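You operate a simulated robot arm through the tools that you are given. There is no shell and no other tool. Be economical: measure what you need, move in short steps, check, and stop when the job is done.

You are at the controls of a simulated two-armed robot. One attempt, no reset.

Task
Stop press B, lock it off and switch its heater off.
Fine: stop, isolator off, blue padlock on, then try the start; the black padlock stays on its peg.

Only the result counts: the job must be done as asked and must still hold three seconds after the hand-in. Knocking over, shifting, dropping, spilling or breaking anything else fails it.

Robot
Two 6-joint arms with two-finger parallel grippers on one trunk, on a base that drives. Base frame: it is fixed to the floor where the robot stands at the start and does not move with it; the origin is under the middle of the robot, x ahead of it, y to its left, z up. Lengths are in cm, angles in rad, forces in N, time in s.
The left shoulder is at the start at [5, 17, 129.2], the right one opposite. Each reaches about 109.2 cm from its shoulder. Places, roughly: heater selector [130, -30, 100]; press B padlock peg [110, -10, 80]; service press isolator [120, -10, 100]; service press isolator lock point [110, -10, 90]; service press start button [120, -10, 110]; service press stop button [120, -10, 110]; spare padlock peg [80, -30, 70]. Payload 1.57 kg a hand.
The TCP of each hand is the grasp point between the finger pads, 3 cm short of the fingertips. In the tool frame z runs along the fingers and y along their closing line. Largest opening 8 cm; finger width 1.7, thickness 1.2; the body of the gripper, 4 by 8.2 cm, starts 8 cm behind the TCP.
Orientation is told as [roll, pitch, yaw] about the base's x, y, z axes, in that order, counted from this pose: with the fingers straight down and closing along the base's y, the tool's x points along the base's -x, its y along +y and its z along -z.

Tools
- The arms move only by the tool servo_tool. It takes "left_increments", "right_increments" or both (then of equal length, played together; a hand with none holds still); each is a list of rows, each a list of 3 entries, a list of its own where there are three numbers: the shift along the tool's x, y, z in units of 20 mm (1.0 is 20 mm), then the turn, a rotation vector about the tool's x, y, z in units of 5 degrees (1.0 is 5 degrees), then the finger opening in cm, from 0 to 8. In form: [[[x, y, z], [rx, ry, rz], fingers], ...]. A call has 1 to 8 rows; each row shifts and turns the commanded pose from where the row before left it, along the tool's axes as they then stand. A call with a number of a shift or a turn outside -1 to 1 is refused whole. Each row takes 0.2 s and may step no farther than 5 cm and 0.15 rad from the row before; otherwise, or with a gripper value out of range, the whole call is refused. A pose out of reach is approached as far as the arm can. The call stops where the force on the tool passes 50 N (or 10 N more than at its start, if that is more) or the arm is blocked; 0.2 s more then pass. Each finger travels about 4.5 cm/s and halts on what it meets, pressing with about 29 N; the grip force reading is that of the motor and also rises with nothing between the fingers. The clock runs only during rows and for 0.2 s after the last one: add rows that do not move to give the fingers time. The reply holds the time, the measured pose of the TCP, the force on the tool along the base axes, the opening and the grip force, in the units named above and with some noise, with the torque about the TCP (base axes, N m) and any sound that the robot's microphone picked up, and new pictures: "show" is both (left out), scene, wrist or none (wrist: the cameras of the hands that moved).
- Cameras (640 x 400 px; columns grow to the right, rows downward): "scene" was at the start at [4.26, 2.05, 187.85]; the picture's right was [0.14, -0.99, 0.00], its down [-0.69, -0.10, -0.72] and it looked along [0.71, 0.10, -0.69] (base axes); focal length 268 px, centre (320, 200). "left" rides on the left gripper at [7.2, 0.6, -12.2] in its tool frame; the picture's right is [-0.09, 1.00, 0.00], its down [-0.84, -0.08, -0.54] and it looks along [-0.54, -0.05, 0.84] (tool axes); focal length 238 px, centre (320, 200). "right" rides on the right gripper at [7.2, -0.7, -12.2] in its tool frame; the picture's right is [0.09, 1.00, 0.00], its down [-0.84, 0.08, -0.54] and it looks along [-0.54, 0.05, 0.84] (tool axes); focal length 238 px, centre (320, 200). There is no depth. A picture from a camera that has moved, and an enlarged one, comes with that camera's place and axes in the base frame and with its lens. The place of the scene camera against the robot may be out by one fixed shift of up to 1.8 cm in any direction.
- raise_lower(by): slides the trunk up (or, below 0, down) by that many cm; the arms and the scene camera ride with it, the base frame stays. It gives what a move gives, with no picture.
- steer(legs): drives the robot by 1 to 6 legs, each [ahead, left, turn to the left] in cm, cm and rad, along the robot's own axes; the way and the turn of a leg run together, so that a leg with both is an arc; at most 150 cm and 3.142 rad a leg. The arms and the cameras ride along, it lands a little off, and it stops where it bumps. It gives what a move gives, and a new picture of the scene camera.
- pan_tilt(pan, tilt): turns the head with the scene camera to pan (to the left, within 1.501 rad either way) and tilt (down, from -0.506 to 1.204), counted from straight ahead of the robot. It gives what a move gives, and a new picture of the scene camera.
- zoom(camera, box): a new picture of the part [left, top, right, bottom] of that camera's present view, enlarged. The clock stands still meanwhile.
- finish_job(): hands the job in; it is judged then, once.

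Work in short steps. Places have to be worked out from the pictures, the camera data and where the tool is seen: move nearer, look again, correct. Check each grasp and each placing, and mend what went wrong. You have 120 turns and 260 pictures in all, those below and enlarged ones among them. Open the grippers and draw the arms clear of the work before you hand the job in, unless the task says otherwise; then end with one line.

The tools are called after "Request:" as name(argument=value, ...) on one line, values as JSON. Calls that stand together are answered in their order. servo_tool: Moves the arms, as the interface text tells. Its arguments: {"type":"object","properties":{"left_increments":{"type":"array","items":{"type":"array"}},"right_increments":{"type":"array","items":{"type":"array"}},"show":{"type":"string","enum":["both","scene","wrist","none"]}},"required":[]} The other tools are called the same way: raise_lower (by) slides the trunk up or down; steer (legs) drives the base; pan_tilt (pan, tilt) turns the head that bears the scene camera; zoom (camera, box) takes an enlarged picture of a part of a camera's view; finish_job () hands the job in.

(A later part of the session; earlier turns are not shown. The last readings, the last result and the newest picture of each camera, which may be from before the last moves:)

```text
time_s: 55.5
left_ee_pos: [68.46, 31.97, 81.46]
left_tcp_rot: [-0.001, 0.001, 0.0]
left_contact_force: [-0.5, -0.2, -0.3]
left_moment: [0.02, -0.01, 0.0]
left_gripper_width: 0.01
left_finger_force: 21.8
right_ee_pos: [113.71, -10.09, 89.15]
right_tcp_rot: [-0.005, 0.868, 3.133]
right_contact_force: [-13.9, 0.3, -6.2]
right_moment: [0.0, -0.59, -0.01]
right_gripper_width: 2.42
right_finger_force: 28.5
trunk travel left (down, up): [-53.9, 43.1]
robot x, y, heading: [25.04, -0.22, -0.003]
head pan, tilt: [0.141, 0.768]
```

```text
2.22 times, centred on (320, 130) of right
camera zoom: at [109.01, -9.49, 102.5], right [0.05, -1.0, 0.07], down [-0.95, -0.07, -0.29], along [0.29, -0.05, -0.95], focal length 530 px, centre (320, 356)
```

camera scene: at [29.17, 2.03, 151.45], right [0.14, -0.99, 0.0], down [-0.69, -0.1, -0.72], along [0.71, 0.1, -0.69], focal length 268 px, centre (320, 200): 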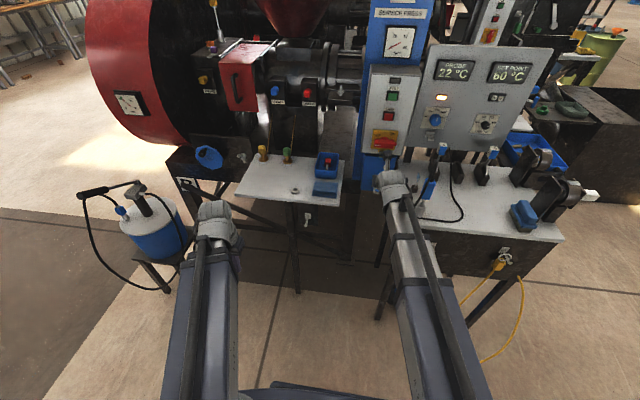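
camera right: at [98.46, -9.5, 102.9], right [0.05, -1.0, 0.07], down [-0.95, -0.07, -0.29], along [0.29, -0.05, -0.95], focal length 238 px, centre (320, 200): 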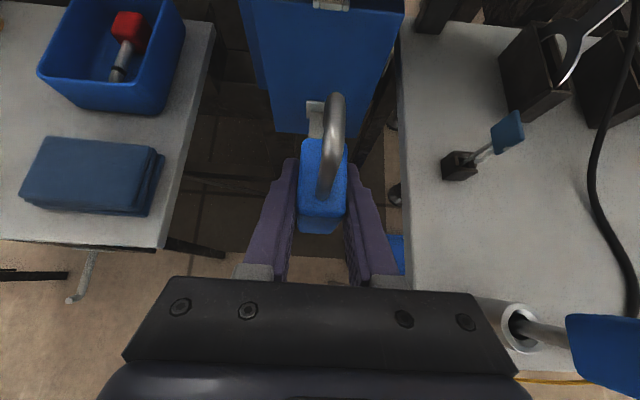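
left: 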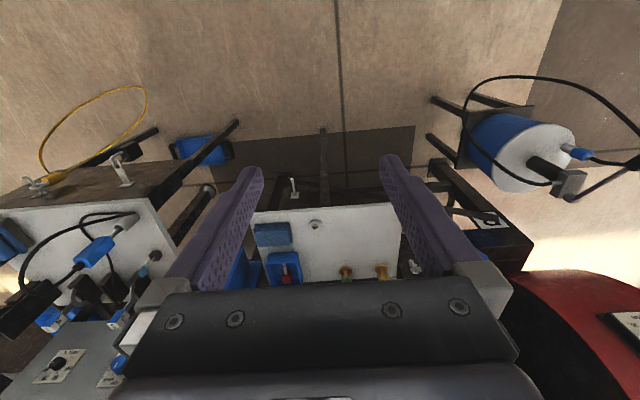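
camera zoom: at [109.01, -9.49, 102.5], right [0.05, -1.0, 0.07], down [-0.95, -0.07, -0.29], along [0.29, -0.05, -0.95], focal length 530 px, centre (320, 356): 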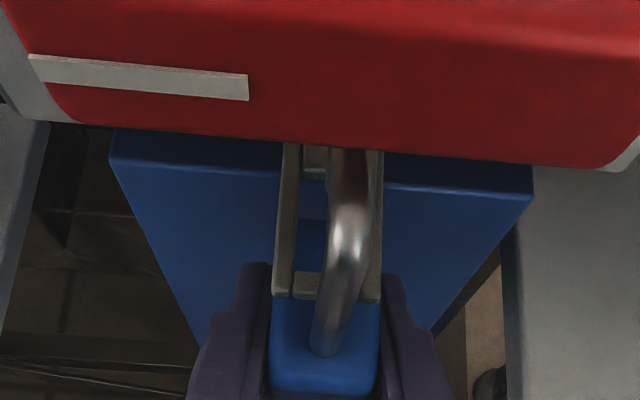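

In position (bar within the shackle's span) with slight contact. I lower 1 cm and check the force.

Request:
raise_lower(by=-0.8)

Request:
zoom(camera="right", box=[260, 40, 380, 220])

```text
time_s: 56.1
left_ee_pos: [68.48, 31.81, 80.65]
left_tcp_rot: [-0.001, -0.002, 0.0]
left_contact_force: [0.2, 0.1, -0.5]
left_moment: [0.02, -0.03, 0.02]
left_gripper_width: 0.02
left_finger_force: 21.7
right_ee_pos: [113.82, -10.2, 88.62]
right_tcp_rot: [-0.004, 0.871, 3.134]
right_contact_force: [-16.6, -0.2, -0.5]
right_moment: [0.0, -0.75, -0.02]
right_gripper_width: 2.45
right_finger_force: 29.1
trunk travel left (down, up): [-53.1, 43.9]
robot x, y, heading: [24.77, -0.01, -0.0]
head pan, tilt: [0.141, 0.768]
```

```text
2.22 times, centred on (320, 130) of right
camera zoom: at [109.03, -9.5, 101.79], right [0.05, -1.0, 0.07], down [-0.95, -0.07, -0.29], along [0.3, -0.05, -0.95], focal length 530 px, centre (320, 356)
```

zoom: 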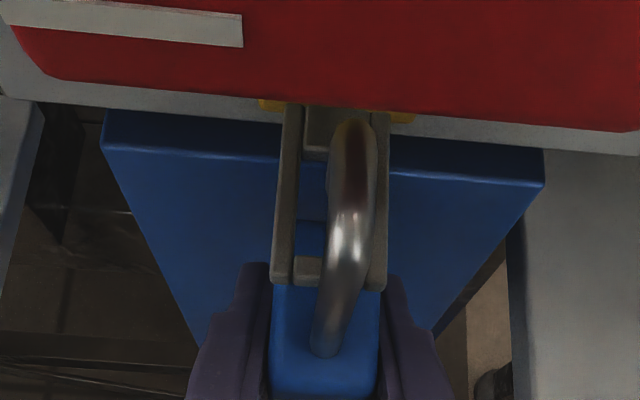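

The push of -16 N acts at staple height: the shackle's rear touches the staple's base. I back off 0.3 cm and see.

Request:
servo_tool(right_increments=[[[-0.05, 0, -0.06], [0, 0, 0], 1.5], [[-0.05, 0, -0.06], [0, 0, 0], 1.5]], show="none")

Request:
zoom(camera="right", box=[280, 60, 360, 180])

```text
time_s: 56.7
left_ee_pos: [68.54, 31.78, 80.5]
left_tcp_rot: [-0.001, 0.0, 0.0]
left_contact_force: [0.0, 0.1, 0.8]
left_moment: [0.02, 0.01, -0.04]
left_gripper_width: 0.0
left_finger_force: 20.9
right_ee_pos: [113.81, -10.05, 88.54]
right_tcp_rot: [-0.005, 0.87, 3.132]
right_contact_force: [0.2, 0.0, -1.4]
right_moment: [0.03, -0.02, 0.0]
right_gripper_width: 2.48
right_finger_force: 28.7
trunk travel left (down, up): [-53.1, 43.9]
robot x, y, heading: [24.39, 0.17, -0.002]
head pan, tilt: [0.141, 0.768]
```

```text
3.33 times, centred on (320, 120) of right
camera zoom: at [109.01, -9.5, 101.7], right [0.05, -1.0, 0.07], down [-0.95, -0.07, -0.29], along [0.3, -0.05, -0.95], focal length 794 px, centre (320, 467)
```

zoom: 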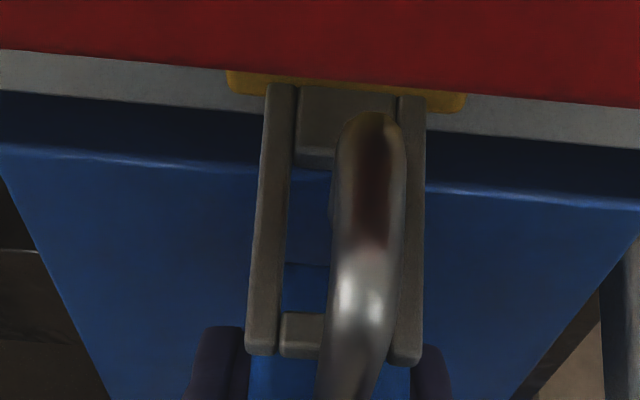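

Force is gone. I lower 1 cm more.

Request:
raise_lower(by=-1)

Request:
zoom(camera="right", box=[260, 40, 380, 220])

```text
time_s: 57.3
left_ee_pos: [68.61, 31.86, 79.55]
left_tcp_rot: [0.0, -0.001, -0.002]
left_contact_force: [0.5, 1.4, -0.4]
left_moment: [-0.01, -0.02, 0.01]
left_gripper_width: 0.01
left_finger_force: 21.3
right_ee_pos: [113.66, -10.17, 87.44]
right_tcp_rot: [-0.006, 0.872, 3.135]
right_contact_force: [0.5, 0.6, -3.5]
right_moment: [0.02, -0.07, 0.02]
right_gripper_width: 2.44
right_finger_force: 29.1
trunk travel left (down, up): [-52.1, 44.9]
robot x, y, heading: [25.05, -0.03, 0.003]
head pan, tilt: [0.141, 0.768]
```

```text
2.22 times, centred on (320, 130) of right
camera zoom: at [108.93, -9.49, 100.68], right [0.05, -1.0, 0.07], down [-0.95, -0.07, -0.29], along [0.29, -0.05, -0.95], focal length 530 px, centre (320, 356)
```

zoom: 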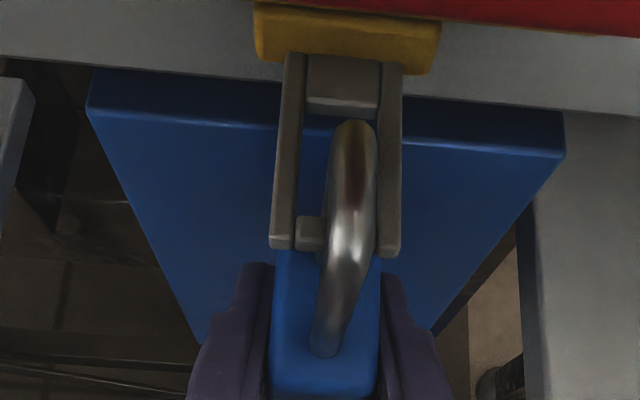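

Shackle is over the bar. I lower 0.8 more until it rests on the bar.

Request:
raise_lower(by=-0.8)

Request:
zoom(camera="right", box=[260, 40, 380, 220])

```text
time_s: 57.9
left_ee_pos: [68.45, 31.86, 78.82]
left_tcp_rot: [0.001, -0.001, 0.001]
left_contact_force: [0.7, -1.2, -0.1]
left_moment: [0.01, 0.02, 0.02]
left_gripper_width: 0.0
left_finger_force: 21.5
right_ee_pos: [113.62, -10.16, 86.87]
right_tcp_rot: [-0.004, 0.875, 3.132]
right_contact_force: [6.7, -0.6, 24.1]
right_moment: [-0.08, 0.15, -0.04]
right_gripper_width: 2.49
right_finger_force: 28.8
trunk travel left (down, up): [-51.3, 45.7]
robot x, y, heading: [24.63, 0.54, 0.0]
head pan, tilt: [0.141, 0.768]
```

```text
2.22 times, centred on (320, 130) of right
camera zoom: at [108.77, -9.49, 100.13], right [0.05, -1.0, 0.07], down [-0.95, -0.07, -0.3], along [0.3, -0.05, -0.95], focal length 530 px, centre (320, 356)
```

zoom: 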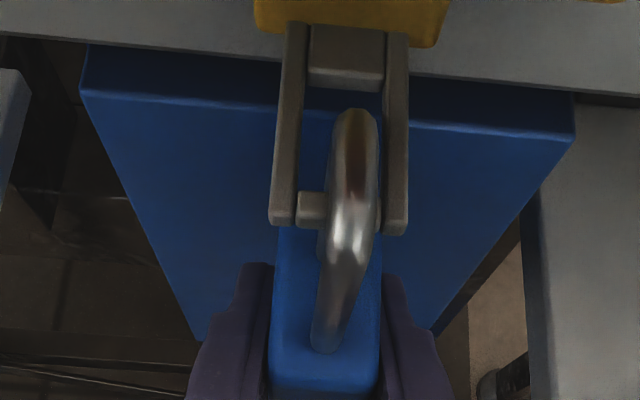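

Seated with 24 N. I relieve 0.2 cm and open the fingers.

Request:
raise_lower(by=0.2)

Request:
servo_tool(right_increments=[[[0, 0, 0], [0, 0, 0], 3.5], [[0, 0, 0], [0, 0, 0], 5], [[0, 0, 0], [0, 0, 0], 5]], show="wrist")

Request:
zoom(camera="right", box=[260, 40, 380, 220])

```text
time_s: 58.4
left_ee_pos: [68.58, 31.85, 79.02]
left_tcp_rot: [0.001, 0.001, 0.0]
left_contact_force: [-0.2, -0.1, 0.4]
left_moment: [0.0, 0.0, 0.02]
left_gripper_width: 0.0
left_finger_force: 21.6
right_ee_pos: [113.59, -10.2, 86.83]
right_tcp_rot: [-0.005, 0.872, 3.132]
right_contact_force: [3.7, -1.3, 12.8]
right_moment: [-0.12, 0.2, -0.02]
right_gripper_width: 2.46
right_finger_force: 28.8
trunk travel left (down, up): [-51.5, 45.5]
robot x, y, heading: [24.75, -0.12, 0.003]
head pan, tilt: [0.141, 0.768]
```

```text
time_s: 59.2
left_ee_pos: [68.5, 31.9, 79.08]
left_tcp_rot: [-0.001, 0.0, 0.0]
left_contact_force: [0.1, -0.4, 0.7]
left_moment: [-0.03, 0.0, 0.02]
left_gripper_width: 0.0
left_finger_force: 21.0
right_ee_pos: [113.68, -10.18, 86.87]
right_tcp_rot: [-0.005, 0.87, 3.133]
right_contact_force: [-0.1, 0.3, 0.3]
right_moment: [-0.02, -0.01, -0.04]
right_gripper_width: 5.01
right_finger_force: 0.0
trunk travel left (down, up): [-51.5, 45.5]
robot x, y, heading: [24.72, -0.12, -0.005]
head pan, tilt: [0.141, 0.768]
camera right: at [108.88, -9.49, 100.1], right [0.05, -1.0, 0.07], down [-0.95, -0.07, -0.29], along [0.29, -0.05, -0.95], focal length 238 px, centre (320, 200)
```

right: 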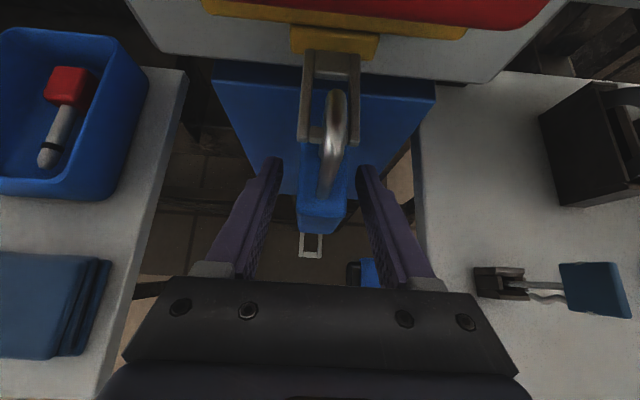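

```text
2.22 times, centred on (320, 130) of right
camera zoom: at [108.88, -9.49, 100.1], right [0.05, -1.0, 0.07], down [-0.95, -0.07, -0.29], along [0.29, -0.05, -0.95], focal length 530 px, centre (320, 356)
```

zoom: 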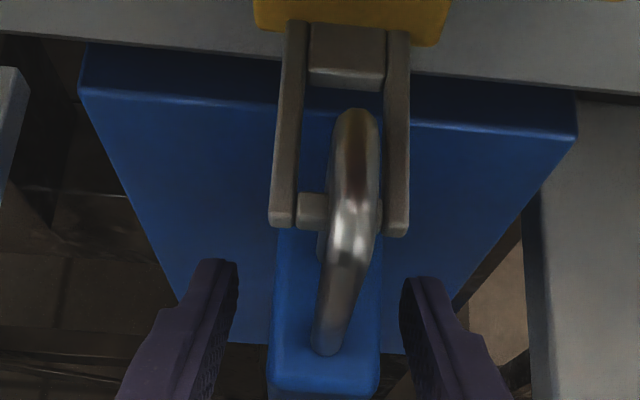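

The padlock hangs on the staple. I withdraw horizontally 12 cm and look at it.

Request:
servo_tool(right_increments=[[[-0.643, 0, -0.766], [0, 0, 0], 5], [[-0.643, 0, -0.766], [0, 0, 0], 5], [[-0.643, 0, -0.766], [0, 0, 0], 5], [[-0.643, 0, -0.766], [0, 0, 0], 4], [[-0.643, 0, -0.766], [0, 0, 0], 3], [[-0.643, 0, -0.766], [0, 0, 0], 1]], show="wrist")

Request:
zoom(camera="scene", box=[350, 110, 430, 190])

```text
time_s: 60.6
left_ee_pos: [68.56, 31.86, 78.96]
left_tcp_rot: [-0.001, 0.0, -0.001]
left_contact_force: [0.2, -0.3, 0.1]
left_moment: [-0.02, 0.01, 0.01]
left_gripper_width: 0.0
left_finger_force: 21.2
right_ee_pos: [101.5, -10.12, 86.81]
right_tcp_rot: [-0.005, 0.871, 3.134]
right_contact_force: [-0.7, 0.4, -0.1]
right_moment: [0.0, 0.0, 0.0]
right_gripper_width: 1.02
right_finger_force: 0.1
trunk travel left (down, up): [-51.5, 45.5]
robot x, y, heading: [25.1, -0.11, 0.002]
head pan, tilt: [0.141, 0.768]
camera right: at [96.75, -9.43, 100.11], right [0.05, -1.0, 0.07], down [-0.95, -0.07, -0.29], along [0.29, -0.05, -0.95], focal length 238 px, centre (320, 200)
```

right: 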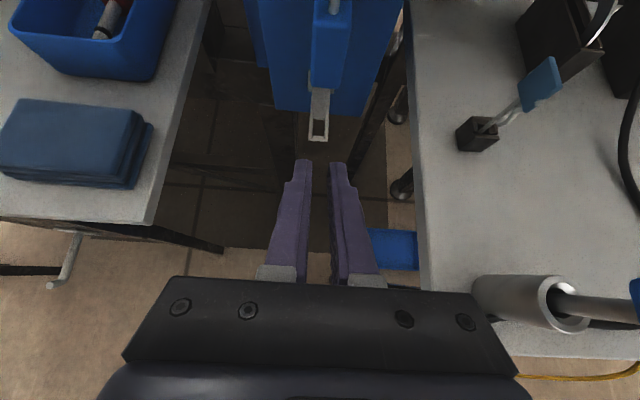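

```text
5.00 times, centred on (390, 150) of scene
camera zoom: at [29.14, 2.03, 148.65], right [0.14, -0.99, 0.0], down [-0.69, -0.1, -0.72], along [0.71, 0.1, -0.69], focal length 1340 px, centre (-30, 450)
```

zoom: 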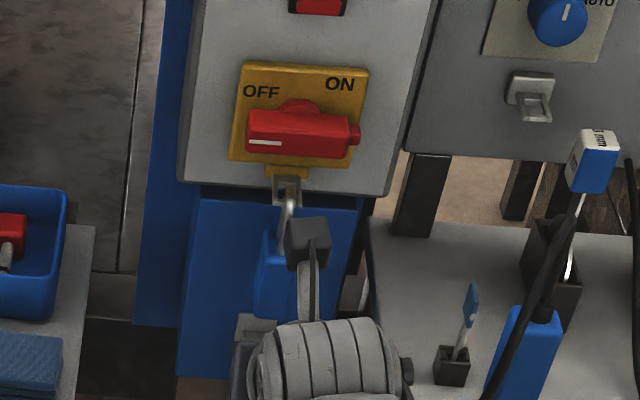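

Padlock hangs on the lock point, isolator OFF. Next, the try-start: I level the hand, closing the fingers, and raise the trunk to start height.

Request:
servo_tool(right_increments=[[[0, 0, 0], [0, 1, 0], 0], [[0, 0, 0], [0, 1, 0], 0], [[0, 0, 0], [0, 1, 0], 0], [[0, 0, 0], [0, 1, 0], 0], [[0, 0, 0], [0, 1, 0], 0], [[0, 0, 0], [0, 1, 0], 0], [[0, 0, 0], [0, 1, 0], 0], [[0, 0, 0], [0, 1, 0], 0]], show="wrist")

Request:
zoom(camera="right", box=[250, 20, 390, 170])

```text
time_s: 62.4
left_ee_pos: [68.57, 31.94, 79.01]
left_tcp_rot: [0.001, -0.001, -0.001]
left_contact_force: [-1.0, -0.3, 0.9]
left_moment: [-0.03, 0.0, 0.03]
left_gripper_width: 0.0
left_finger_force: 20.7
right_ee_pos: [101.61, -10.1, 100.76]
right_tcp_rot: [-0.329, 1.563, 2.806]
right_contact_force: [-0.5, -0.1, 0.7]
right_moment: [0.0, 0.02, -0.04]
right_gripper_width: 0.02
right_finger_force: 21.5
right hand out of reach, approached as far as the arm can: row 1, 2, 3, 4, 5, 6, 7, 8
trunk travel left (down, up): [-51.5, 45.5]
robot x, y, heading: [25.16, 0.0, 0.0]
head pan, tilt: [0.141, 0.768]
camera right: at [89.44, -9.38, 108.02], right [0.0, -1.0, 0.09], down [-0.55, -0.07, -0.83], along [0.84, -0.05, -0.55], focal length 238 px, centre (320, 200)
```

right: 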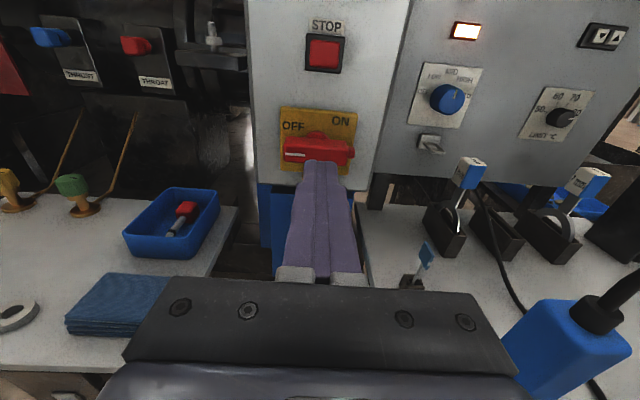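

```text
2.67 times, centred on (320, 95) of right
camera zoom: at [89.44, -9.38, 108.02], right [0.0, -1.0, 0.09], down [-0.55, -0.07, -0.83], along [0.84, -0.05, -0.55], focal length 636 px, centre (320, 480)
```

zoom: 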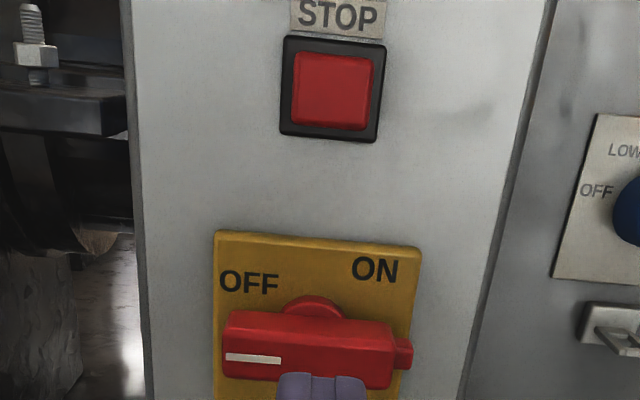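

I raise the trunk 12.5 cm to the start button height and look.

Request:
raise_lower(by=12.5)

Request:
servo_tool(right_increments=[[[0, 0, 1], [0, 0, 0], 0], [[0, 0, 1], [0, 0, 0], 0]], show="wrist")

```text
time_s: 63.9
left_ee_pos: [68.63, 31.89, 91.42]
left_tcp_rot: [0.0, 0.0, -0.001]
left_contact_force: [0.3, -0.3, -0.7]
left_moment: [0.03, -0.02, -0.03]
left_gripper_width: 0.0
left_finger_force: 21.2
right_ee_pos: [101.64, -10.17, 113.21]
right_tcp_rot: [-0.295, 1.561, 2.841]
right_contact_force: [-0.3, 0.2, 0.6]
right_moment: [-0.03, -0.01, 0.02]
right_gripper_width: 0.0
right_finger_force: 20.9
trunk travel left (down, up): [-64.0, 33.0]
robot x, y, heading: [24.97, 0.32, -0.002]
head pan, tilt: [0.141, 0.768]
```

```text
time_s: 64.5
left_ee_pos: [68.62, 31.87, 91.5]
left_tcp_rot: [-0.002, 0.0, 0.001]
left_contact_force: [-0.3, 0.1, 0.1]
left_moment: [-0.01, 0.02, 0.01]
left_gripper_width: 0.01
left_finger_force: 21.3
right_ee_pos: [105.69, -10.1, 113.24]
right_tcp_rot: [-0.28, 1.561, 2.855]
right_contact_force: [0.2, 0.3, 0.4]
right_moment: [0.0, -0.01, 0.0]
right_gripper_width: 0.0
right_finger_force: 20.5
trunk travel left (down, up): [-64.0, 33.0]
robot x, y, heading: [24.74, -0.22, -0.001]
head pan, tilt: [0.141, 0.768]
camera right: at [93.52, -9.44, 120.5], right [-0.01, -1.0, 0.09], down [-0.55, -0.07, -0.83], along [0.83, -0.05, -0.55], focal length 238 px, centre (320, 200)
```

right: 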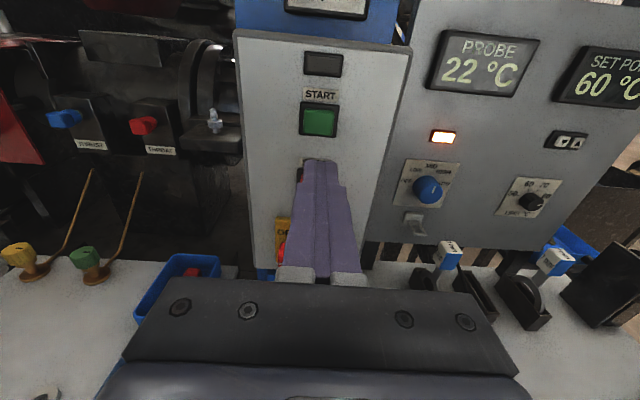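

Start is at about z 113.8. I raise 0.4 cm and press.

Request:
raise_lower(by=0.4)

Request:
servo_tool(right_increments=[[[0, 0, 1], [0, 0, 0], 0], [[0, 0, 1], [0, 0, 0], 0], [[0, 0, 1], [0, 0, 0], 0], [[0, 0, 0.5], [0, 0, 0], 0], [[0, 0, 0.3], [0, 0, 0], 0], [[0, 0, 0.3], [0, 0, 0], 0]], show="wrist")

```text
time_s: 65.1
left_ee_pos: [68.58, 32.01, 91.88]
left_tcp_rot: [0.001, 0.0, 0.0]
left_contact_force: [0.1, -1.1, -0.6]
left_moment: [-0.03, -0.03, -0.01]
left_gripper_width: 0.01
left_finger_force: 20.8
right_ee_pos: [105.62, -10.21, 113.61]
right_tcp_rot: [-0.286, 1.559, 2.848]
right_contact_force: [0.3, -0.4, 0.5]
right_moment: [-0.02, 0.01, -0.01]
right_gripper_width: 0.01
right_finger_force: 21.3
trunk travel left (down, up): [-64.4, 32.6]
robot x, y, heading: [24.87, -0.06, -0.008]
head pan, tilt: [0.141, 0.768]
```

```text
time_s: 66.5
left_ee_pos: [68.47, 31.91, 91.84]
left_tcp_rot: [-0.001, 0.001, 0.001]
left_contact_force: [0.5, 0.3, 1.5]
left_moment: [0.0, -0.01, 0.0]
left_gripper_width: 0.0
left_finger_force: 21.4
right_ee_pos: [113.7, -10.19, 113.62]
right_tcp_rot: [-0.292, 1.56, 2.844]
right_contact_force: [-4.2, 0.4, -1.8]
right_moment: [0.01, 0.05, 0.01]
right_gripper_width: 0.0
right_finger_force: 21.1
trunk travel left (down, up): [-64.4, 32.6]
robot x, y, heading: [25.03, 0.55, -0.003]
head pan, tilt: [0.141, 0.768]
heard: click
camera right: at [101.62, -9.49, 120.93], right [-0.01, -1.0, 0.09], down [-0.55, -0.07, -0.83], along [0.83, -0.05, -0.55], focal length 238 px, centre (320, 200)
```

right: 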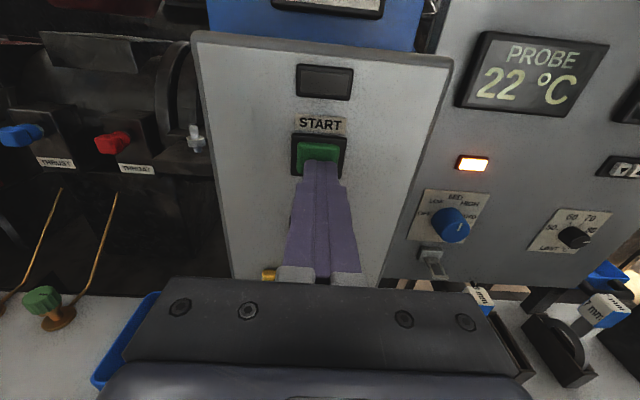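

Click heard and the press stayed dead (lamp dark). I withdraw. The blue tool on the bench lies where the forearm would go for the heater knob, so I'll raise the trunk 10 cm and shift the base 30 cm right to reach the knob from the right side.

Request:
servo_tool(right_increments=[[[0, 0, -1], [0, 0, 0], 0], [[0, 0, -1], [0, 0, 0], 0], [[0, 0, -1], [0, 0, 0], 0], [[0, 0, -1], [0, 0, 0], 0], [[0, 0, -1], [0, 0, 0], 0], [[0, 0, -1], [0, 0, 0], 0], [[0, 0, -1], [0, 0, 0], 0], [[0, 0, -1], [0, 0, 0], 0]], show="wrist")

Request:
raise_lower(by=10)

Request:
zoom(camera="scene", box=[400, 40, 560, 140])

Request:
zoom(camera="scene", box=[400, 100, 640, 300])

```text
time_s: 68.3
left_ee_pos: [68.56, 31.85, 91.89]
left_tcp_rot: [0.0, 0.001, 0.0]
left_contact_force: [1.1, -0.3, 0.0]
left_moment: [0.0, 0.01, -0.04]
left_gripper_width: 0.0
left_finger_force: 21.5
right_ee_pos: [97.8, -10.24, 113.72]
right_tcp_rot: [-0.318, 1.561, 2.817]
right_contact_force: [-0.4, 0.4, 0.3]
right_moment: [0.0, -0.01, 0.01]
right_gripper_width: 0.0
right_finger_force: 20.9
trunk travel left (down, up): [-64.4, 32.6]
robot x, y, heading: [25.07, 0.16, -0.001]
head pan, tilt: [0.141, 0.768]
camera right: at [85.58, -9.45, 120.94], right [-0.01, -1.0, 0.09], down [-0.55, -0.07, -0.83], along [0.84, -0.05, -0.55], focal length 238 px, centre (320, 200)
```

right: 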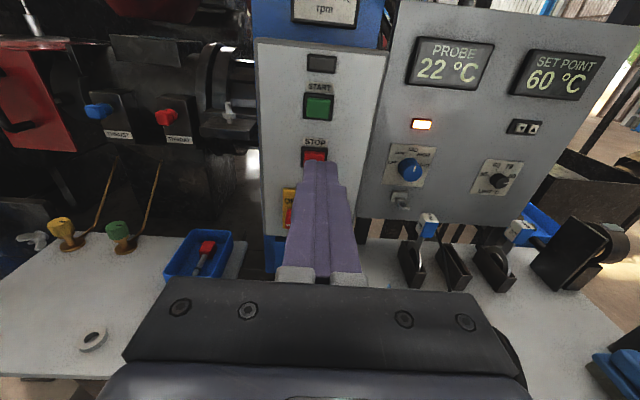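

```text
time_s: 69.6
left_ee_pos: [68.59, 31.86, 101.86]
left_tcp_rot: [0.001, 0.001, 0.0]
left_contact_force: [-0.5, 0.4, -0.4]
left_moment: [0.04, -0.01, -0.01]
left_gripper_width: 0.01
left_finger_force: 21.2
right_ee_pos: [97.83, -10.21, 123.62]
right_tcp_rot: [-0.3, 1.561, 2.832]
right_contact_force: [0.4, 0.0, -0.1]
right_moment: [-0.01, 0.0, -0.03]
right_gripper_width: 0.02
right_finger_force: 20.8
trunk travel left (down, up): [-74.4, 22.6]
robot x, y, heading: [24.88, -0.19, -0.001]
head pan, tilt: [0.141, 0.768]
```

```text
4.00 times, centred on (480, 90) of scene
camera zoom: at [29.17, 2.04, 171.54], right [0.14, -0.99, 0.0], down [-0.69, -0.1, -0.72], along [0.71, 0.1, -0.69], focal length 1072 px, centre (-320, 640)
```

zoom: 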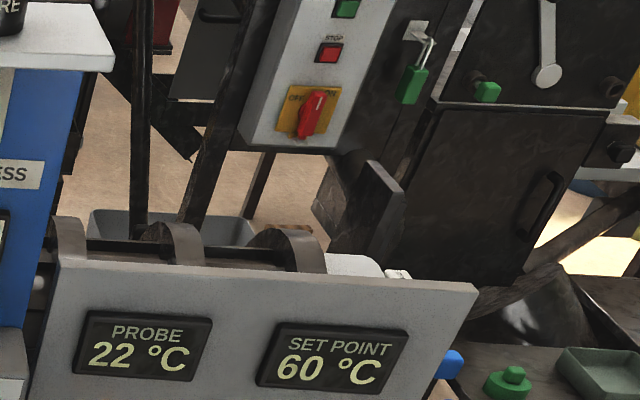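

```text
2.00 times, centred on (520, 200) of scene
camera zoom: at [29.17, 2.04, 171.54], right [0.14, -0.99, 0.0], down [-0.69, -0.1, -0.72], along [0.71, 0.1, -0.69], focal length 536 px, centre (-80, 200)
```

zoom: 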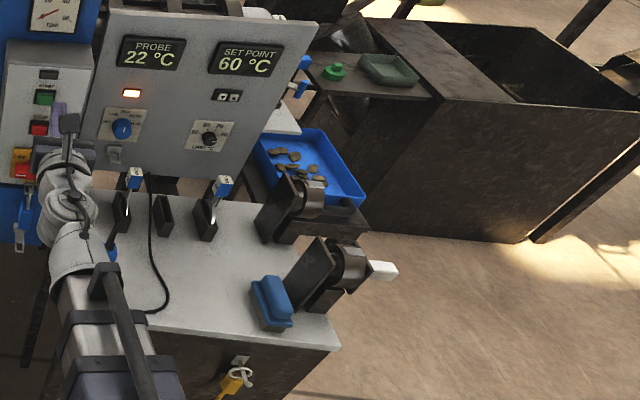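

Knob front is at about (124.5,-27.4,103.6). I shift the base 28 cm to the right.

Request:
steer(legs=[[0, -28, 0]])

Request:
servo_tool(right_increments=[[[0, 0, 0], [0, 0, 0], 4]], show="wrist")

```text
time_s: 71.6
left_ee_pos: [68.64, 3.54, 101.86]
left_tcp_rot: [0.003, -0.002, 0.001]
left_contact_force: [0.1, 0.1, 1.1]
left_moment: [0.04, 0.0, 0.01]
left_gripper_width: 0.0
left_finger_force: 21.8
right_ee_pos: [97.9, -38.37, 123.8]
right_tcp_rot: [-0.404, 1.561, 2.732]
right_contact_force: [0.1, 0.9, 0.3]
right_moment: [0.0, -0.03, 0.04]
right_gripper_width: 0.0
right_finger_force: 21.4
trunk travel left (down, up): [-74.4, 22.6]
robot x, y, heading: [24.87, -28.42, -0.004]
head pan, tilt: [0.141, 0.768]
camera scene: at [29.15, -26.43, 171.55], right [0.14, -0.99, 0.0], down [-0.69, -0.1, -0.72], along [0.71, 0.1, -0.69], focal length 268 px, centre (320, 200)
```

scene: 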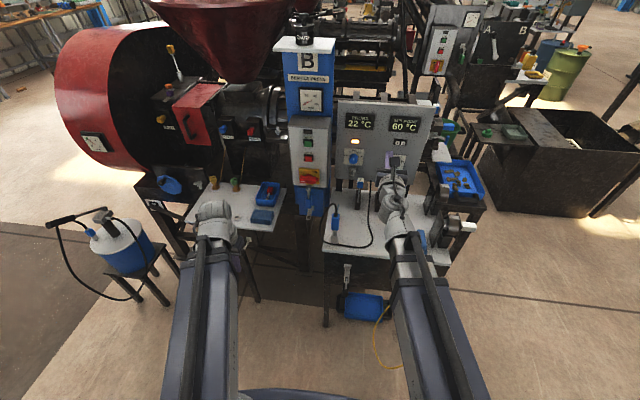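

```text
time_s: 72.0
left_ee_pos: [68.52, 3.47, 101.97]
left_tcp_rot: [0.0, -0.001, 0.001]
left_contact_force: [-0.4, 0.1, 0.9]
left_moment: [0.0, -0.02, -0.04]
left_gripper_width: 0.0
left_finger_force: 21.3
right_ee_pos: [97.93, -38.39, 123.66]
right_tcp_rot: [-0.346, 1.56, 2.792]
right_contact_force: [0.9, -0.4, -0.1]
right_moment: [0.0, 0.03, 0.0]
right_gripper_width: 3.17
right_finger_force: 0.2
trunk travel left (down, up): [-74.4, 22.6]
robot x, y, heading: [24.94, -28.38, 0.002]
head pan, tilt: [0.141, 0.768]
camera right: at [85.65, -37.72, 130.92], right [0.0, -1.0, 0.09], down [-0.55, -0.07, -0.83], along [0.84, -0.05, -0.55], focal length 238 px, centre (320, 200)
```

right: 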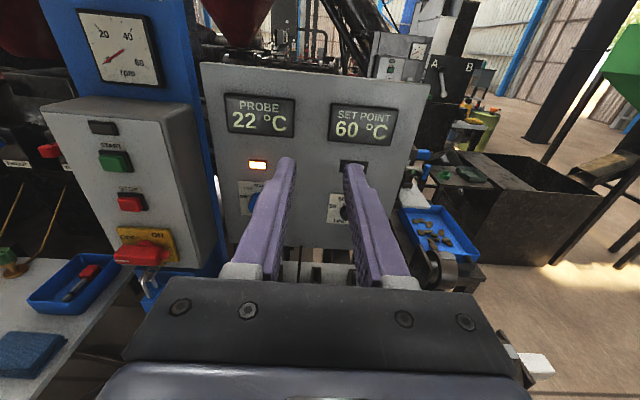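

I zoom on the knob to read its pointer and on the tool to place it.

Request:
zoom(camera="scene", box=[330, 135, 390, 185])

Request:
zoom(camera="scene", box=[310, 160, 460, 270])

```text
8.00 times, centred on (360, 160) of scene
camera zoom: at [29.15, -26.32, 171.55], right [0.14, -0.99, 0.0], down [-0.69, -0.1, -0.72], along [0.71, 0.1, -0.69], focal length 2144 px, centre (0, 520)
```

zoom: 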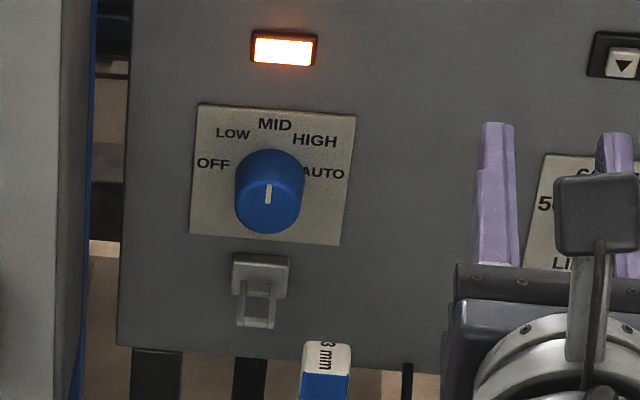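

```text
3.64 times, centred on (385, 215) of scene
camera zoom: at [29.15, -26.32, 171.55], right [0.14, -0.99, 0.0], down [-0.69, -0.1, -0.72], along [0.71, 0.1, -0.69], focal length 974 px, centre (84, 146)
```

zoom: 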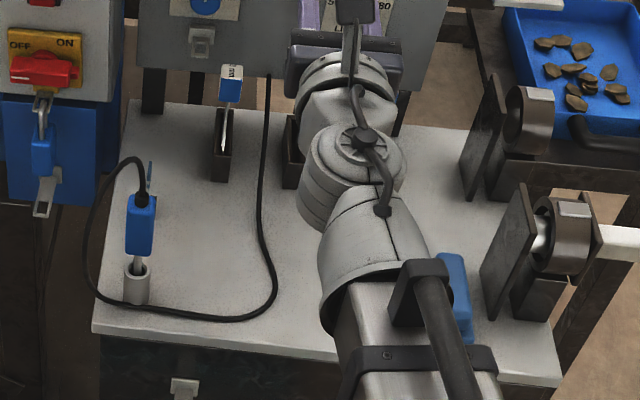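

Pointer is at MID; OFF is about 80° counter-clockwise. Approaching with 15° yaw from the right keeps the wrist clear of the blue tool, and the 3 mm key handle (z ≈ 97) stays below. I yaw 15°, roll +40°, open to 6 and lower the trunk.

Request:
servo_tool(right_increments=[[[0, 0, 0], [1, 0, 0], 6], [[0, 0, 0], [1, 0, 0], 6], [[0, 0, 0], [1, 0, 0], 6], [[0, 0, 0], [0, 0, 1], 6], [[0, 0, 0], [0, 0, 1], 6], [[0, 0, 0], [0, 0, 1], 6], [[0, 0, 0], [0, 0, 1], 6], [[0, 0, 0], [0, 0, 1], 6]], show="none")

Request:
raise_lower(by=-20)

Request:
servo_tool(right_increments=[[[0, 0, 0], [0, 0, 1], 6], [[0, 0, 0], [0, 0, 1], 6], [[0, 0, 0], [0, 0, 1], 6]])

```text
time_s: 73.8
left_ee_pos: [68.54, 3.55, 101.95]
left_tcp_rot: [-0.001, 0.001, 0.0]
left_contact_force: [0.2, 0.3, -0.2]
left_moment: [0.0, 0.01, 0.01]
left_gripper_width: 0.0
left_finger_force: 20.9
right_ee_pos: [97.83, -38.4, 123.66]
right_tcp_rot: [-1.549, 1.129, 1.845]
right_contact_force: [-0.4, 0.2, 0.1]
right_moment: [-0.01, 0.02, 0.01]
right_gripper_width: 5.99
right_finger_force: 0.0
trunk travel left (down, up): [-74.4, 22.6]
robot x, y, heading: [25.34, -28.16, -0.0]
head pan, tilt: [0.141, 0.768]
```

```text
time_s: 75.9
left_ee_pos: [68.59, 3.66, 81.94]
left_tcp_rot: [0.001, 0.001, 0.003]
left_contact_force: [0.9, -0.5, 0.2]
left_moment: [-0.02, 0.04, 0.0]
left_gripper_width: 0.0
left_finger_force: 21.1
right_ee_pos: [97.86, -38.33, 103.84]
right_tcp_rot: [-1.549, 1.13, 1.844]
right_contact_force: [0.1, -1.0, -0.1]
right_moment: [0.0, -0.04, -0.02]
right_gripper_width: 5.99
right_finger_force: 0.1
trunk travel left (down, up): [-54.4, 42.6]
robot x, y, heading: [24.91, -28.15, -0.005]
head pan, tilt: [0.141, 0.768]
```

```text
time_s: 76.7
left_ee_pos: [68.61, 3.58, 81.86]
left_tcp_rot: [0.0, -0.001, 0.001]
left_contact_force: [1.2, -0.7, -0.3]
left_moment: [0.02, -0.03, -0.01]
left_gripper_width: 0.0
left_finger_force: 20.7
right_ee_pos: [97.82, -38.42, 103.68]
right_tcp_rot: [-1.558, 0.865, 1.838]
right_contact_force: [0.1, 0.1, 0.0]
right_moment: [0.02, 0.01, -0.03]
right_gripper_width: 6.0
right_finger_force: 0.0
trunk travel left (down, up): [-54.4, 42.6]
robot x, y, heading: [24.81, -28.62, -0.001]
head pan, tilt: [0.141, 0.768]
camera scene: at [29.15, -26.27, 151.55], right [0.14, -0.99, 0.0], down [-0.69, -0.1, -0.72], along [0.71, 0.1, -0.69], focal length 268 px, centre (320, 200)
camera right: at [87.09, -45.48, 109.64], right [0.2, -0.79, -0.57], down [-0.65, 0.33, -0.68], along [0.73, 0.51, -0.45], focal length 238 px, centre (320, 200)
```

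scene: 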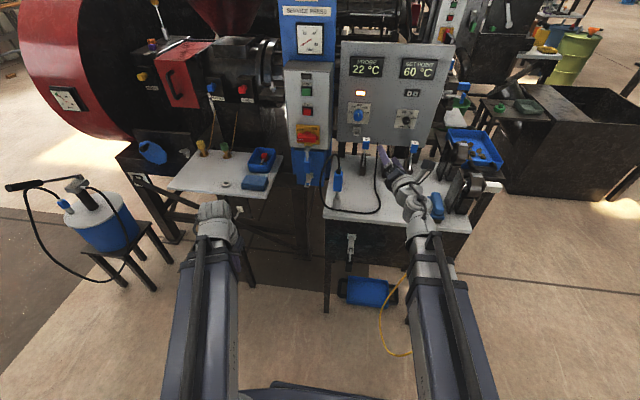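
right: 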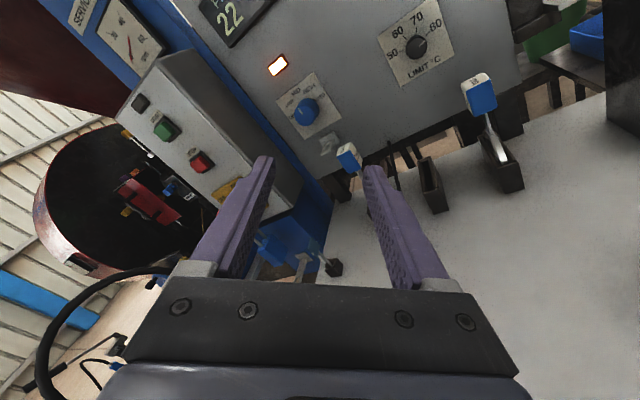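

The knob reads (124.5,-28,103.5). I move toward a point in front of it, staying at this height.

Request:
servo_tool(right_increments=[[[-0.2, -0.239, 0.744], [0, 0, 0], 6], [[-0.2, -0.239, 0.744], [0, 0, 0], 6], [[-0.2, -0.239, 0.744], [0, 0, 0], 6], [[-0.2, -0.239, 0.744], [0, 0, 0], 6], [[-0.2, -0.239, 0.744], [0, 0, 0], 6], [[-0.2, -0.239, 0.744], [0, 0, 0], 6], [[-0.2, -0.239, 0.744], [0, 0, 0], 6], [[-0.2, -0.239, 0.744], [0, 0, 0], 6]])

```text
time_s: 78.5
left_ee_pos: [68.58, 3.58, 81.81]
left_tcp_rot: [0.0, 0.001, 0.003]
left_contact_force: [0.2, -0.1, 0.1]
left_moment: [-0.01, -0.01, -0.02]
left_gripper_width: 0.0
left_finger_force: 21.3
right_ee_pos: [108.19, -30.53, 103.57]
right_tcp_rot: [-1.555, 0.868, 1.837]
right_contact_force: [-1.1, 0.8, -0.3]
right_moment: [0.01, -0.02, 0.0]
right_gripper_width: 5.98
right_finger_force: 0.0
trunk travel left (down, up): [-54.4, 42.6]
robot x, y, heading: [24.88, -27.9, 0.001]
head pan, tilt: [0.141, 0.768]
camera scene: at [29.16, -26.26, 151.55], right [0.14, -0.99, 0.0], down [-0.69, -0.1, -0.72], along [0.71, 0.1, -0.69], focal length 268 px, centre (320, 200)
camera right: at [97.42, -37.62, 109.64], right [0.2, -0.79, -0.57], down [-0.65, 0.33, -0.68], along [0.73, 0.51, -0.45], focal length 238 px, centre (320, 200)
```

scene: 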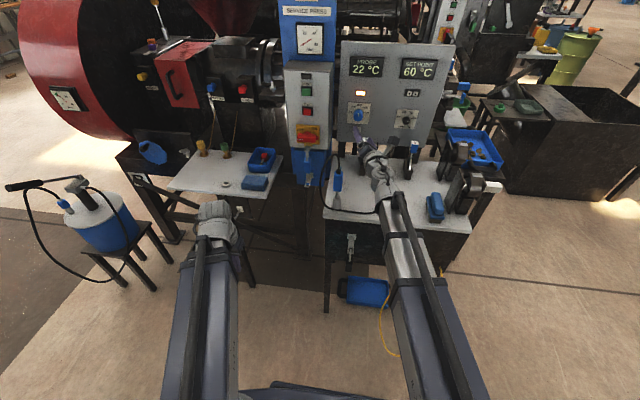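
right: 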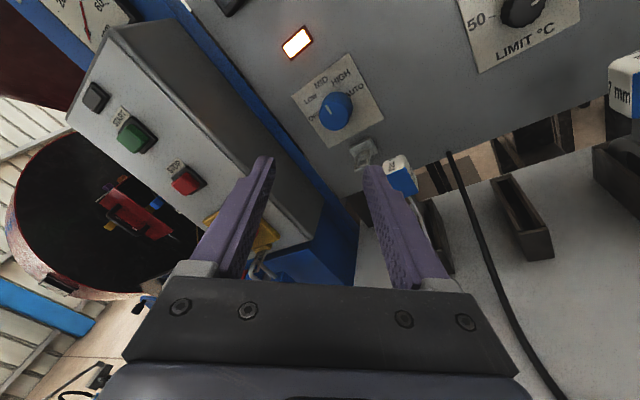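

The knob front is about (125,-28,103.2). I lower 0.3 and advance to x ≈ 119, then check alignment.

Request:
raise_lower(by=-0.3)

Request:
servo_tool(right_increments=[[[0.103, 0.123, 0.889], [0, 0, 0], 6], [[0.103, 0.123, 0.889], [0, 0, 0], 6], [[0.103, 0.123, 0.889], [0, 0, 0], 6], [[0.103, 0.123, 0.889], [0, 0, 0], 6], [[0.103, 0.123, 0.889], [0, 0, 0], 6]])

```text
time_s: 79.0
left_ee_pos: [68.6, 3.63, 81.56]
left_tcp_rot: [0.0, 0.0, 0.002]
left_contact_force: [0.6, -0.5, 0.6]
left_moment: [0.01, 0.0, -0.01]
left_gripper_width: 0.0
left_finger_force: 21.7
right_ee_pos: [108.22, -30.51, 103.35]
right_tcp_rot: [-1.557, 0.867, 1.837]
right_contact_force: [0.4, 0.6, 0.3]
right_moment: [-0.01, 0.0, 0.01]
right_gripper_width: 5.95
right_finger_force: 0.1
trunk travel left (down, up): [-54.1, 42.9]
robot x, y, heading: [25.05, -28.31, 0.002]
head pan, tilt: [0.141, 0.768]
```

```text
time_s: 80.2
left_ee_pos: [68.56, 3.54, 81.55]
left_tcp_rot: [0.0, -0.002, 0.001]
left_contact_force: [0.0, 0.1, 0.1]
left_moment: [-0.01, 0.03, -0.01]
left_gripper_width: 0.01
left_finger_force: 21.3
right_ee_pos: [117.17, -29.82, 103.35]
right_tcp_rot: [-1.553, 0.869, 1.841]
right_contact_force: [-0.6, -0.1, 0.8]
right_moment: [0.0, 0.0, 0.0]
right_gripper_width: 6.01
right_finger_force: 0.0
trunk travel left (down, up): [-54.1, 42.9]
robot x, y, heading: [25.13, -28.56, 0.0]
head pan, tilt: [0.141, 0.768]
camera scene: at [29.17, -26.27, 151.25], right [0.14, -0.99, 0.0], down [-0.69, -0.1, -0.72], along [0.71, 0.1, -0.69], focal length 268 px, centre (320, 200)
camera right: at [106.44, -36.98, 109.31], right [0.2, -0.79, -0.57], down [-0.65, 0.33, -0.68], along [0.73, 0.51, -0.45], focal length 238 px, centre (320, 200)
```

scene: 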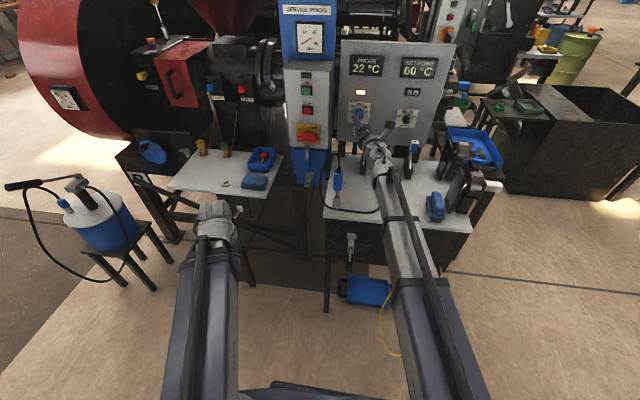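
right: 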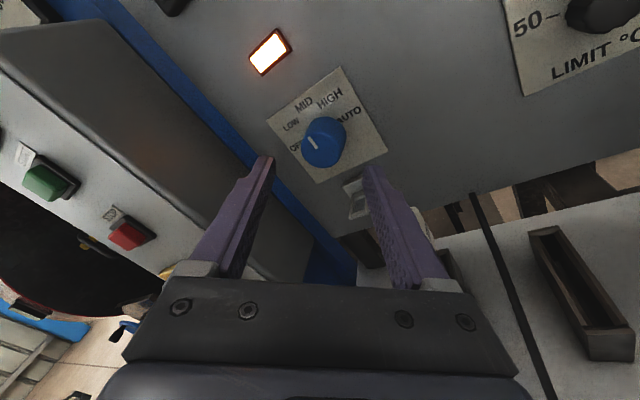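

The knob sits right on the tool axis. I advance 4.4 cm straight along the fingers and check.

Request:
servo_tool(right_increments=[[[0, 0, 0.8], [0, 0, 0], 6], [[0, 0, 0.8], [0, 0, 0], 6], [[0, 0, 0.6], [0, 0, 0], 6]], show="wrist")

```text
time_s: 81.0
left_ee_pos: [68.64, 3.59, 81.47]
left_tcp_rot: [0.001, -0.001, 0.002]
left_contact_force: [-0.7, -0.5, -0.1]
left_moment: [-0.01, 0.01, -0.01]
left_gripper_width: 0.01
left_finger_force: 20.8
right_ee_pos: [121.46, -28.89, 103.38]
right_tcp_rot: [-1.554, 0.868, 1.84]
right_contact_force: [0.1, -0.4, -0.2]
right_moment: [0.0, 0.04, -0.03]
right_gripper_width: 5.97
right_finger_force: 0.0
trunk travel left (down, up): [-54.1, 42.9]
robot x, y, heading: [24.76, -28.23, 0.002]
head pan, tilt: [0.141, 0.768]
camera right: at [110.73, -35.89, 109.31], right [0.2, -0.79, -0.57], down [-0.65, 0.33, -0.68], along [0.73, 0.51, -0.45], focal length 238 px, centre (320, 200)
```

right: 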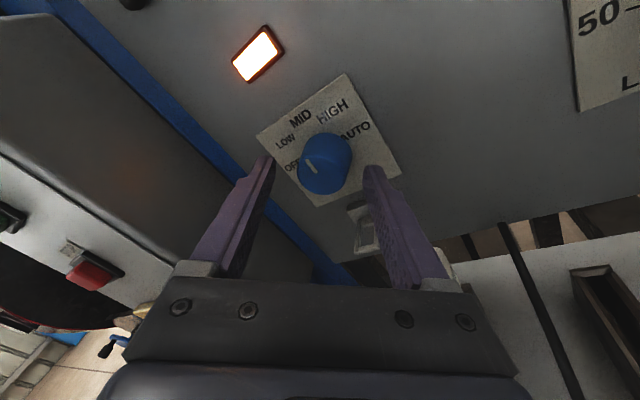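

Slight offset (~0.45 cm in +y). I correct and advance 2.4 cm so the fingertips straddle the knob.

Request:
servo_tool(right_increments=[[[-0.14, -0.16, 0.4], [0, 0, 0], 6], [[0, 0, 0.4], [0, 0, 0], 6], [[0, 0, 0.4], [0, 0, 0], 6]], show="wrist")

```text
time_s: 82.0
left_ee_pos: [68.37, 3.5, 81.62]
left_tcp_rot: [0.001, 0.0, -0.001]
left_contact_force: [-0.5, 0.3, 0.8]
left_moment: [-0.02, -0.03, -0.03]
left_gripper_width: 0.03
left_finger_force: 21.1
right_ee_pos: [122.98, -27.93, 103.38]
right_tcp_rot: [-1.554, 0.864, 1.842]
right_contact_force: [-13.6, -3.4, -3.4]
right_moment: [0.03, 0.46, -0.51]
right_gripper_width: 6.2
right_finger_force: 1.2
trunk travel left (down, up): [-54.1, 42.9]
robot x, y, heading: [24.89, -28.42, -0.0]
head pan, tilt: [0.141, 0.768]
stopped in row 3 (right hand): the force on the tool passed its limit at 53 N (the readings are from after the stop); the commanded pose is now the measured one
camera right: at [112.15, -34.99, 109.38], right [0.2, -0.79, -0.58], down [-0.65, 0.33, -0.68], along [0.73, 0.51, -0.45], focal length 238 px, centre (320, 200)
```

right: 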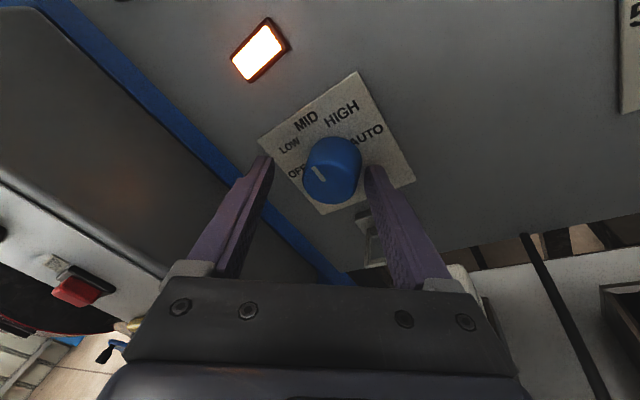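

The fingertips reached the panel. I back off 0.4 cm and close on the knob.

Request:
servo_tool(right_increments=[[[0, 0, -0.2], [0, 0, 0], 6], [[0, 0, 0], [0, 0, 0], 4], [[0, 0, 0], [0, 0, 0], 2.5], [[0, 0, 0], [0, 0, 0], 2.5], [[0, 0, 0], [0, 0, 0], 2.5]], show="wrist")

```text
time_s: 83.2
left_ee_pos: [68.61, 3.41, 81.56]
left_tcp_rot: [0.002, 0.003, -0.001]
left_contact_force: [0.2, -0.2, 0.0]
left_moment: [0.01, 0.01, 0.02]
left_gripper_width: 0.01
left_finger_force: 21.1
right_ee_pos: [123.08, -28.26, 103.15]
right_tcp_rot: [-1.55, 0.861, 1.843]
right_contact_force: [-0.6, -18.3, -20.1]
right_moment: [-0.06, 0.99, -0.43]
right_gripper_width: 4.8
right_finger_force: 13.0
trunk travel left (down, up): [-54.1, 42.9]
robot x, y, heading: [24.66, -28.4, 0.002]
head pan, tilt: [0.141, 0.768]
camera right: at [112.16, -35.26, 109.11], right [0.2, -0.79, -0.58], down [-0.66, 0.33, -0.68], along [0.73, 0.51, -0.45], focal length 238 px, centre (320, 200)
```

right: 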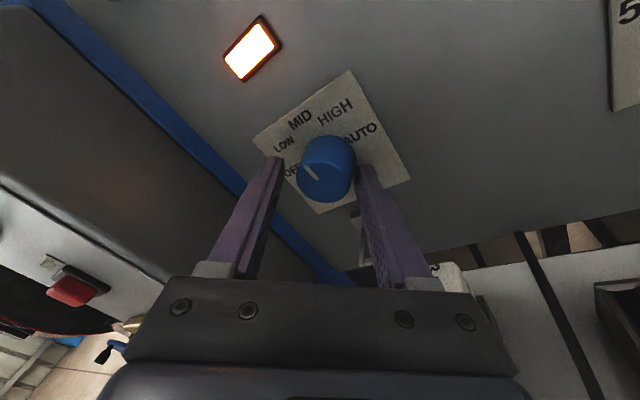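

The right finger met the knob first; I need to shift about 0.5 cm toward it (right/down). I open slightly, shift, lower 0.3 and re-close.

Request:
servo_tool(right_increments=[[[0, 0, 0], [0, 0, 0], 5.5], [[0.115, 0.137, -0.05], [0, 0, 0], 5.5]], show="none")

Request:
raise_lower(by=-0.4)

Request:
servo_tool(right_increments=[[[0, 0, 0], [0, 0, 0], 4], [[0, 0, 0], [0, 0, 0], 2.5], [[0, 0, 0], [0, 0, 0], 2.5], [[0, 0, 0], [0, 0, 0], 2.5]], show="wrist")

```text
time_s: 83.8
left_ee_pos: [68.49, 3.61, 81.53]
left_tcp_rot: [0.0, -0.001, 0.002]
left_contact_force: [-0.1, -0.1, 0.5]
left_moment: [-0.02, 0.01, 0.02]
left_gripper_width: 0.03
left_finger_force: 21.2
right_ee_pos: [122.64, -27.89, 103.36]
right_tcp_rot: [-1.553, 0.863, 1.847]
right_contact_force: [0.9, 1.4, -0.8]
right_moment: [0.01, 0.0, -0.01]
right_gripper_width: 5.51
right_finger_force: 0.1
trunk travel left (down, up): [-54.1, 42.9]
robot x, y, heading: [24.61, -28.19, -0.008]
head pan, tilt: [0.141, 0.768]
```

```text
time_s: 84.3
left_ee_pos: [68.5, 3.57, 81.19]
left_tcp_rot: [-0.003, 0.0, 0.0]
left_contact_force: [0.1, -0.3, -0.5]
left_moment: [0.0, 0.0, 0.0]
left_gripper_width: 0.0
left_finger_force: 21.0
right_ee_pos: [122.69, -28.16, 102.92]
right_tcp_rot: [-1.551, 0.864, 1.846]
right_contact_force: [-0.4, -0.9, -0.4]
right_moment: [-0.05, -0.01, 0.0]
right_gripper_width: 5.51
right_finger_force: 0.1
trunk travel left (down, up): [-53.7, 43.3]
robot x, y, heading: [24.98, -28.08, -0.001]
head pan, tilt: [0.141, 0.768]
```

```text
time_s: 85.3
left_ee_pos: [68.47, 3.51, 81.1]
left_tcp_rot: [0.001, 0.002, 0.0]
left_contact_force: [-0.6, -0.3, -0.2]
left_moment: [-0.03, -0.01, 0.01]
left_gripper_width: 0.0
left_finger_force: 20.6
right_ee_pos: [122.74, -28.38, 102.8]
right_tcp_rot: [-1.553, 0.866, 1.839]
right_contact_force: [-5.4, -11.7, -13.7]
right_moment: [0.01, 0.45, -0.89]
right_gripper_width: 3.91
right_finger_force: 38.0
trunk travel left (down, up): [-53.7, 43.3]
robot x, y, heading: [24.67, -28.51, 0.0]
head pan, tilt: [0.141, 0.768]
camera right: at [112.05, -35.57, 108.81], right [0.2, -0.79, -0.58], down [-0.66, 0.33, -0.68], along [0.73, 0.51, -0.45], focal length 238 px, centre (320, 200)
```

right: 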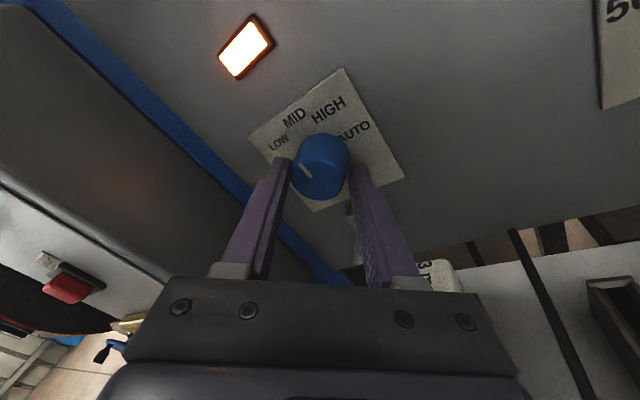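

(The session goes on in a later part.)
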